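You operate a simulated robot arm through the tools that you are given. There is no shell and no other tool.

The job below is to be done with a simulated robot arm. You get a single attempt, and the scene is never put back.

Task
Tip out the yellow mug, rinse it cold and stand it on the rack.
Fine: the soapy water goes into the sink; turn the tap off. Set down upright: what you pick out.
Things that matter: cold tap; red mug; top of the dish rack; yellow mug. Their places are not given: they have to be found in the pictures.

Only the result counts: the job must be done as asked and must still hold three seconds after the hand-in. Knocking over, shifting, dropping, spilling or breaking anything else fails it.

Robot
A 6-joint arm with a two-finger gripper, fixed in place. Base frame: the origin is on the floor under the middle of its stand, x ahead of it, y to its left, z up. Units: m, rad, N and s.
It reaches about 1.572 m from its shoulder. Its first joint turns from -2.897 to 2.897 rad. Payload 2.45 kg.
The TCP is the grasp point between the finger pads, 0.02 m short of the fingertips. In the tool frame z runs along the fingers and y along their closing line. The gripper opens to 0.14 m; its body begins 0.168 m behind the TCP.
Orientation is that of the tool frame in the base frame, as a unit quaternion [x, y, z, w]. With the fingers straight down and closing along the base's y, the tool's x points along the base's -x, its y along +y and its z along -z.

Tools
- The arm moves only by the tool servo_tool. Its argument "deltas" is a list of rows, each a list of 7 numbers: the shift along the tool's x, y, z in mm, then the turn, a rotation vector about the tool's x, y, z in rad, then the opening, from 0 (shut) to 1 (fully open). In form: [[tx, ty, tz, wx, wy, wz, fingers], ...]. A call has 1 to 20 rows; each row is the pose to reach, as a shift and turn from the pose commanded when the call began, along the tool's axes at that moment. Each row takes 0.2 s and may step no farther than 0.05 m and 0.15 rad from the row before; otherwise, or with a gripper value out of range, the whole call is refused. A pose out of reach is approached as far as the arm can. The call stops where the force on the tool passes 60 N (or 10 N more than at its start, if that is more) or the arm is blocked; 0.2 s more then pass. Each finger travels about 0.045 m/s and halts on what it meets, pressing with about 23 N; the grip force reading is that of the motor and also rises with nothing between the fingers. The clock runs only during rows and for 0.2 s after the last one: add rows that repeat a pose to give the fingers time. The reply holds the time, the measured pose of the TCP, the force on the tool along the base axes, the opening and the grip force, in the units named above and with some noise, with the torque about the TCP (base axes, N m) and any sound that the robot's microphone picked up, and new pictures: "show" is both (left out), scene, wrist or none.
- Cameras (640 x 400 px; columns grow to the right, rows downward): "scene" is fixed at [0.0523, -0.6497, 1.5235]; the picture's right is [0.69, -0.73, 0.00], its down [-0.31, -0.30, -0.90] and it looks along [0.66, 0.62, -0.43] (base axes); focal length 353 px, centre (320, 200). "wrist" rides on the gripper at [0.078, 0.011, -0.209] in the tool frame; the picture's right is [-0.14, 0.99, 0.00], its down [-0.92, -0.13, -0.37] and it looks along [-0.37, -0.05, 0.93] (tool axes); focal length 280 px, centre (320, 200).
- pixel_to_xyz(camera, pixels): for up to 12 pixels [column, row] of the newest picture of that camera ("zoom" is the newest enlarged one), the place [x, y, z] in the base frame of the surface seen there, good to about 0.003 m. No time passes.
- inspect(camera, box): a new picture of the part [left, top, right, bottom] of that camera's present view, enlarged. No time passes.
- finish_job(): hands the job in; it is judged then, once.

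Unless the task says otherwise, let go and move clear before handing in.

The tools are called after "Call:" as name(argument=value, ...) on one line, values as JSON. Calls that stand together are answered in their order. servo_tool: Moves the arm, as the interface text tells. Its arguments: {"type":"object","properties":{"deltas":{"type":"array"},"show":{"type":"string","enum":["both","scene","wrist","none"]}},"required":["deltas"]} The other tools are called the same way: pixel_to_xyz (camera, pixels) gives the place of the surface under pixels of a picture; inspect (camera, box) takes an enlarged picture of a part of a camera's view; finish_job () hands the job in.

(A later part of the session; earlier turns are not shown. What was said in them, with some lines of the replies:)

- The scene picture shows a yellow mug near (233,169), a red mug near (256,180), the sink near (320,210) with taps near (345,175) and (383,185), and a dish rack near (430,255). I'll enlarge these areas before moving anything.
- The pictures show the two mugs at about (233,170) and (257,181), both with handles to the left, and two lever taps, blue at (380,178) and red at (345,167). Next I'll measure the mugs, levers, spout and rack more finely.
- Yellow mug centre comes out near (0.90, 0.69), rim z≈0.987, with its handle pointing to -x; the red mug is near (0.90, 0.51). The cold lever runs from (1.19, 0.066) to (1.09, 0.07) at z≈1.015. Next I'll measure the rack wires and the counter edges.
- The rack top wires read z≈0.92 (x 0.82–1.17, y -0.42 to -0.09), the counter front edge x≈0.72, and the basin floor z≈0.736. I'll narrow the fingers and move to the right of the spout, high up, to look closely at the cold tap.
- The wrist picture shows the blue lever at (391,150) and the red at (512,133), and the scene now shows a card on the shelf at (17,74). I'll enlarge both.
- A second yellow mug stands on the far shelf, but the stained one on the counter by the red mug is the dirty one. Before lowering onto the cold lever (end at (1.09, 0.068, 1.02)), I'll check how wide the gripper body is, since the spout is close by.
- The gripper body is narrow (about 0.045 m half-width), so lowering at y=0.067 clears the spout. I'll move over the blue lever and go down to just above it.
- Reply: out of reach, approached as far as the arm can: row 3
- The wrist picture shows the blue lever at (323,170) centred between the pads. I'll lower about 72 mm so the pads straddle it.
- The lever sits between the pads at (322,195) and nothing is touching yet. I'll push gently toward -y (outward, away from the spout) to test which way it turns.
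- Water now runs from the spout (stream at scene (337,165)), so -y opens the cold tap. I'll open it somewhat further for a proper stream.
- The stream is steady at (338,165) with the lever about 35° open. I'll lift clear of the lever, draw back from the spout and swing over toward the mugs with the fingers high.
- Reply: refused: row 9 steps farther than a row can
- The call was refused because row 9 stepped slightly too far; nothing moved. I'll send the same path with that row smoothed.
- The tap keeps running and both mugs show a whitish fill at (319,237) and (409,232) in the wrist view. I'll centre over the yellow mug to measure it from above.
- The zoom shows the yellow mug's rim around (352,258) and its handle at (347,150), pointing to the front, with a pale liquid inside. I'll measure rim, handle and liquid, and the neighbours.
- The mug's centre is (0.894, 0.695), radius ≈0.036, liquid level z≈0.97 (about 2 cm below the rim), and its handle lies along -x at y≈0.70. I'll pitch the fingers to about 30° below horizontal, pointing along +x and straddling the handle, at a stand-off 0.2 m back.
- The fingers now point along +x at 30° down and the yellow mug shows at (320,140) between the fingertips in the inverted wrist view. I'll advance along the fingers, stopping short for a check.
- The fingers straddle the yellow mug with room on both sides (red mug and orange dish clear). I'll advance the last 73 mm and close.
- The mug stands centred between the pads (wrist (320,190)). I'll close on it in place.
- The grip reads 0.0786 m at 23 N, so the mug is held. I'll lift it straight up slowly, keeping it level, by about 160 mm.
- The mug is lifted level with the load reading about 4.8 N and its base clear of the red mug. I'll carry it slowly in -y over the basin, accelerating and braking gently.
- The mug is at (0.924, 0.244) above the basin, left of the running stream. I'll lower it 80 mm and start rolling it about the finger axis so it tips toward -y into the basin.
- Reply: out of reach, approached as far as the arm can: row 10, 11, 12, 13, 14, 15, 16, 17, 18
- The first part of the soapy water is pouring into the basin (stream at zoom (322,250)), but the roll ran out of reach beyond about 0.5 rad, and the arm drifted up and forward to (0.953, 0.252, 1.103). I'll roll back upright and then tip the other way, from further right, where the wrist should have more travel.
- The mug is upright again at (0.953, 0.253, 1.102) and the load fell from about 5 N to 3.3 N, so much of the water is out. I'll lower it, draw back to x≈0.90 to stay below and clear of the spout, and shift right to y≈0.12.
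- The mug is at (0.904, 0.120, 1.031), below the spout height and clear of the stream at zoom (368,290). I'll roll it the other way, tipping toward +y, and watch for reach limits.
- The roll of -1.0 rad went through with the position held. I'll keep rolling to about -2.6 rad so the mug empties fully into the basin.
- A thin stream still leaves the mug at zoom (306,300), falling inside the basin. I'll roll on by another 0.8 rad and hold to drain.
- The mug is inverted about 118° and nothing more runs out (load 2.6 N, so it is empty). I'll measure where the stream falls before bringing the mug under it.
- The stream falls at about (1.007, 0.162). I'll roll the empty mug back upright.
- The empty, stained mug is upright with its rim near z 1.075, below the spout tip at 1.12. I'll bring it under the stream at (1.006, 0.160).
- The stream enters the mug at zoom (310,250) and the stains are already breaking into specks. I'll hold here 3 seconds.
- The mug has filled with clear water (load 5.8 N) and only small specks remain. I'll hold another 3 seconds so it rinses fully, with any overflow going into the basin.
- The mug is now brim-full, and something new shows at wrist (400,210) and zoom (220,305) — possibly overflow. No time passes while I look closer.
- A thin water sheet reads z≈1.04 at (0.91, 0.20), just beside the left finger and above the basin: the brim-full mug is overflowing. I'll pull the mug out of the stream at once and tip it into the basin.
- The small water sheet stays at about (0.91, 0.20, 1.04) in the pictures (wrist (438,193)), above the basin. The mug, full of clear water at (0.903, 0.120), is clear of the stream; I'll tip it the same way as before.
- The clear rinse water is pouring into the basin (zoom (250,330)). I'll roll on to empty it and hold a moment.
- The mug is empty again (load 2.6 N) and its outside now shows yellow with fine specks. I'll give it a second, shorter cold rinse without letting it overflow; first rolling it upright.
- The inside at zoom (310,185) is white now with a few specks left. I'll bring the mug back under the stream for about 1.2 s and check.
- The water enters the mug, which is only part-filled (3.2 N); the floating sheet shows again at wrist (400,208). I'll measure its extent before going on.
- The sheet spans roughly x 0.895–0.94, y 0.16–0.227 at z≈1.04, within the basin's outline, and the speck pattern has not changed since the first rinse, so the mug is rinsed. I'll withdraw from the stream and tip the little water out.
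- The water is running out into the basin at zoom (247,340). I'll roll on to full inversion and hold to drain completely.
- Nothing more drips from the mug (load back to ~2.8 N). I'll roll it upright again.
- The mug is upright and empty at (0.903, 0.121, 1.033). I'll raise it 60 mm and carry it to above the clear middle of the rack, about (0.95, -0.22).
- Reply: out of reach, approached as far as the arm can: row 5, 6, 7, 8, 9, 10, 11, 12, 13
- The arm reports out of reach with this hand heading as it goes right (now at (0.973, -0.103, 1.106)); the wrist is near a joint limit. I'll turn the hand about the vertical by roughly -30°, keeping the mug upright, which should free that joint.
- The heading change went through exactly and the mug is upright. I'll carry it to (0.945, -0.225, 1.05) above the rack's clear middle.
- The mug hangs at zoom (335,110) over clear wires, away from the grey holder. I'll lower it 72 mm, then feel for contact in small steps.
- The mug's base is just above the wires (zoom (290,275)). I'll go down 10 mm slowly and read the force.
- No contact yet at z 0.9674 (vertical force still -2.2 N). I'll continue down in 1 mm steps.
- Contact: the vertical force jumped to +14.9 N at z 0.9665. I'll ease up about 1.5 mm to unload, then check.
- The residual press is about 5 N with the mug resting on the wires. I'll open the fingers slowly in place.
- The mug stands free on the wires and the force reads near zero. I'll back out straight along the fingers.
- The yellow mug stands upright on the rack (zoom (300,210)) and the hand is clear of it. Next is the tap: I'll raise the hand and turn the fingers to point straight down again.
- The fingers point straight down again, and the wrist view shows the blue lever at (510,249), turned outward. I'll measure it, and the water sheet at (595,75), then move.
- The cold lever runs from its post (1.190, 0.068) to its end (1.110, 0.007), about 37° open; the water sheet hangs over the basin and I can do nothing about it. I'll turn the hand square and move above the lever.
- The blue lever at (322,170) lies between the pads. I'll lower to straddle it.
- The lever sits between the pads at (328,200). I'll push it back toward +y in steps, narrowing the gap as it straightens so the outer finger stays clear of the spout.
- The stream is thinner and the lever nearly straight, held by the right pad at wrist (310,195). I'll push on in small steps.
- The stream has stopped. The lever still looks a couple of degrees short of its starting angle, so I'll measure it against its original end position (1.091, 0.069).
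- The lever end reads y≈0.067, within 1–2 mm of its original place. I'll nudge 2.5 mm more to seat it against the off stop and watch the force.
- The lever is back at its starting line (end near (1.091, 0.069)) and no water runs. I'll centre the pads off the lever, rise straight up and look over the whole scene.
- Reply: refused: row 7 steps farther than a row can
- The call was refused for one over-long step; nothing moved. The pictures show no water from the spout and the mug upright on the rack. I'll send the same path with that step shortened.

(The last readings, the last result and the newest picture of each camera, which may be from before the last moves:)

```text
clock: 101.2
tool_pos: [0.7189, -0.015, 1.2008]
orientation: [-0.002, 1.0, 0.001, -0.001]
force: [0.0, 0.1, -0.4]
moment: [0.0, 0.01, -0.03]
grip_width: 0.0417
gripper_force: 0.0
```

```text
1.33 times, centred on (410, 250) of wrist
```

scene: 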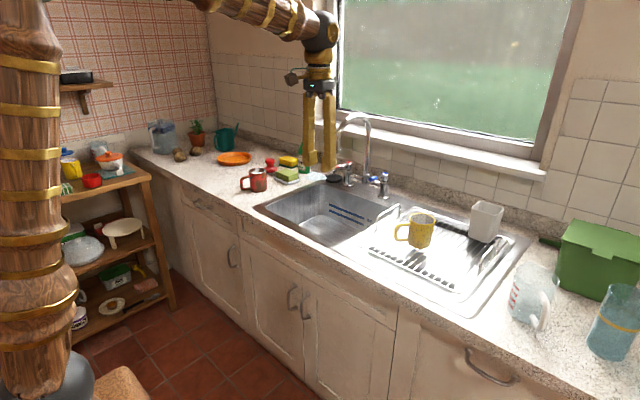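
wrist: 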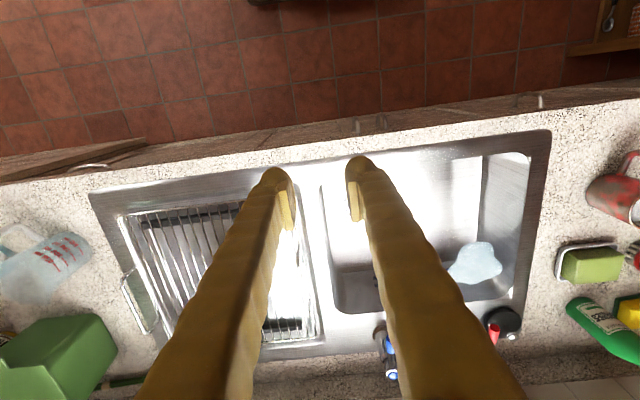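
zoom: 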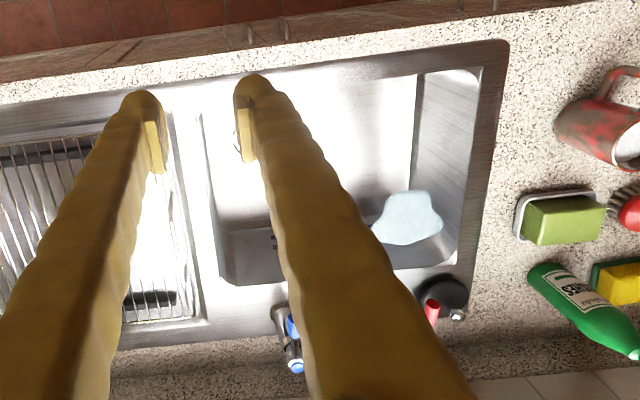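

The spout is dry, the blue lever points forward as at the start, and the red mug and other items look unmoved. I'll move the hand over to look down into the yellow mug and check it is empty and level.

Call:
servo_tool(deltas=[[0, -35, -10, 0, 0, 0, 0.5], [0, -75, -25, 0, 0, 0, 0.7], [0, -115, -40, 0, 0, 0, 0.9], [0, -155, -50, 0, 0, 0, 1.0], [0, -195, -50, 0, 0, 0, 1.0], [0, -210, -50, 0, 0, 0, 1.0]], show="both")

Call:
inspect(camera="wrist", box=[230, 160, 410, 300])

Call:
inspect(camera="scene", box=[130, 100, 420, 280])

```text
clock: 102.6
tool_pos: [0.7187, -0.2251, 1.2524]
orientation: [0.0, 1.0, 0.0, -0.001]
force: [0.2, 0.0, -0.9]
moment: [0.0, 0.0, -0.01]
grip_width: 0.1401
gripper_force: 0.1
```

scene: 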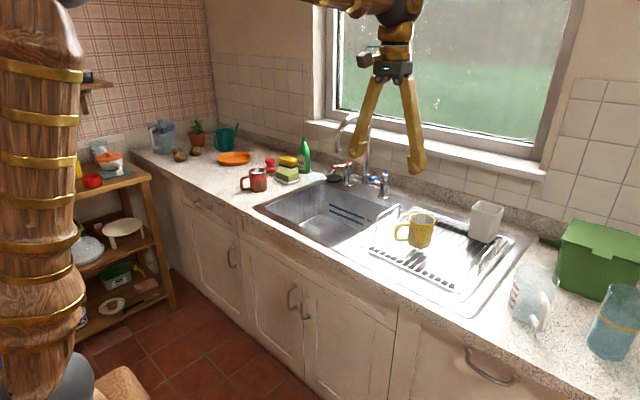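
wrist: 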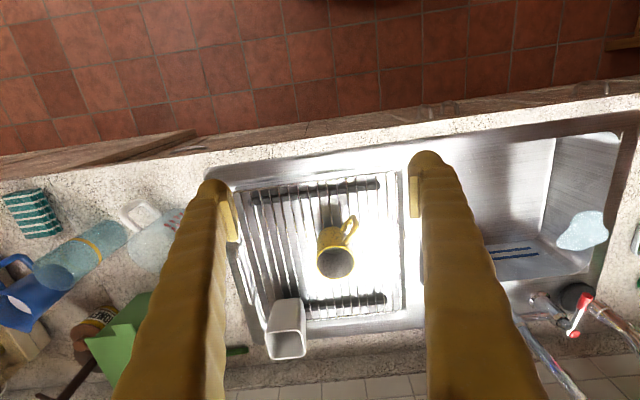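

```text
2.86 times, centred on (320, 230) of wrist
```

zoom: 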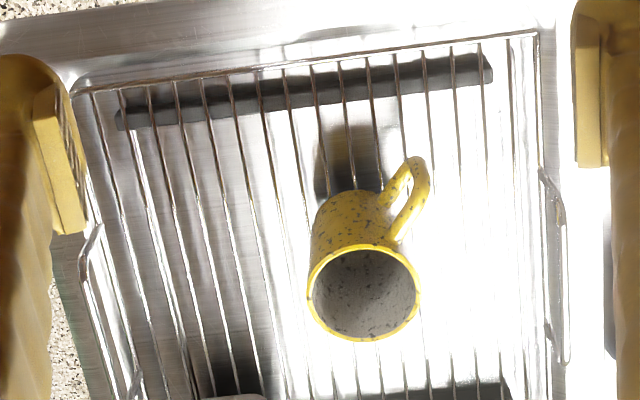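

```text
2.21 times, centred on (275, 190) of scene
```

zoom: 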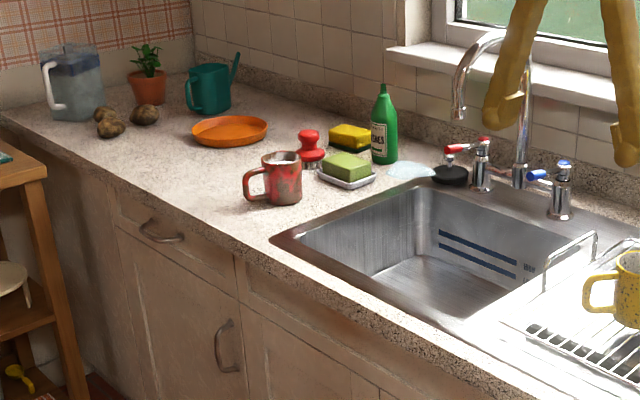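

The mug is empty and stands with its handle toward the front-left on the wires (wrist (335,260)). I'll check that its rim is level before handing in.

Call:
pixel_to_xyz(camera="wrist", pixels=[[316.8, 261.4], [353.6, 259.9], [335.8, 278.2], [335.8, 247.8], [335, 264], [328, 232]])

```text
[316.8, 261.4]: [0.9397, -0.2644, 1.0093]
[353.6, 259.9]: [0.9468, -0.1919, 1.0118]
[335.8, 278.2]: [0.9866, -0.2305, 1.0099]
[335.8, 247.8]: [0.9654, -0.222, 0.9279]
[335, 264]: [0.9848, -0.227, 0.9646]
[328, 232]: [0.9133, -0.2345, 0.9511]
```

The rim reads z≈1.009–1.012 all round, so the mug stands level. Its inner floor reads 0.928, so it is empty. The tap is off and the hand is clear, so I'm handing the job in.

Call:
finish_job()

```text
The job is handed in.
```

The yellow mug is emptied, rinsed cold and standing upright on the rack, and the cold tap is off. The hand-in gave no verdict, so I don't know whether it passed.

- **Soapy water:** all of it went into the sink. My first tip ran out of wrist travel partway, so I finished it by tipping the mug the other way.
- **Rinse:** I held the mug under the cold tap twice and emptied it into the sink each time. Fine dark specks were still on it after the first rinse and didn't change with the second. They may be the mug's own pattern, but I can't rule out leftover staining.
- **On the rack:** the last measurements show the rim level and the inside empty.
- **Tap:** the cold lever is back where it started and no water runs.
- **Red mug and the rest:** they look unmoved in the final pictures.

**Possible spill:** during the first rinse the mug overflowed while I held it. A small sheet of water still shows hanging in the air about 0.14 m above the sink rim. It is within the sink's outline, but I couldn't remove it and don't know if it counts as a spill.
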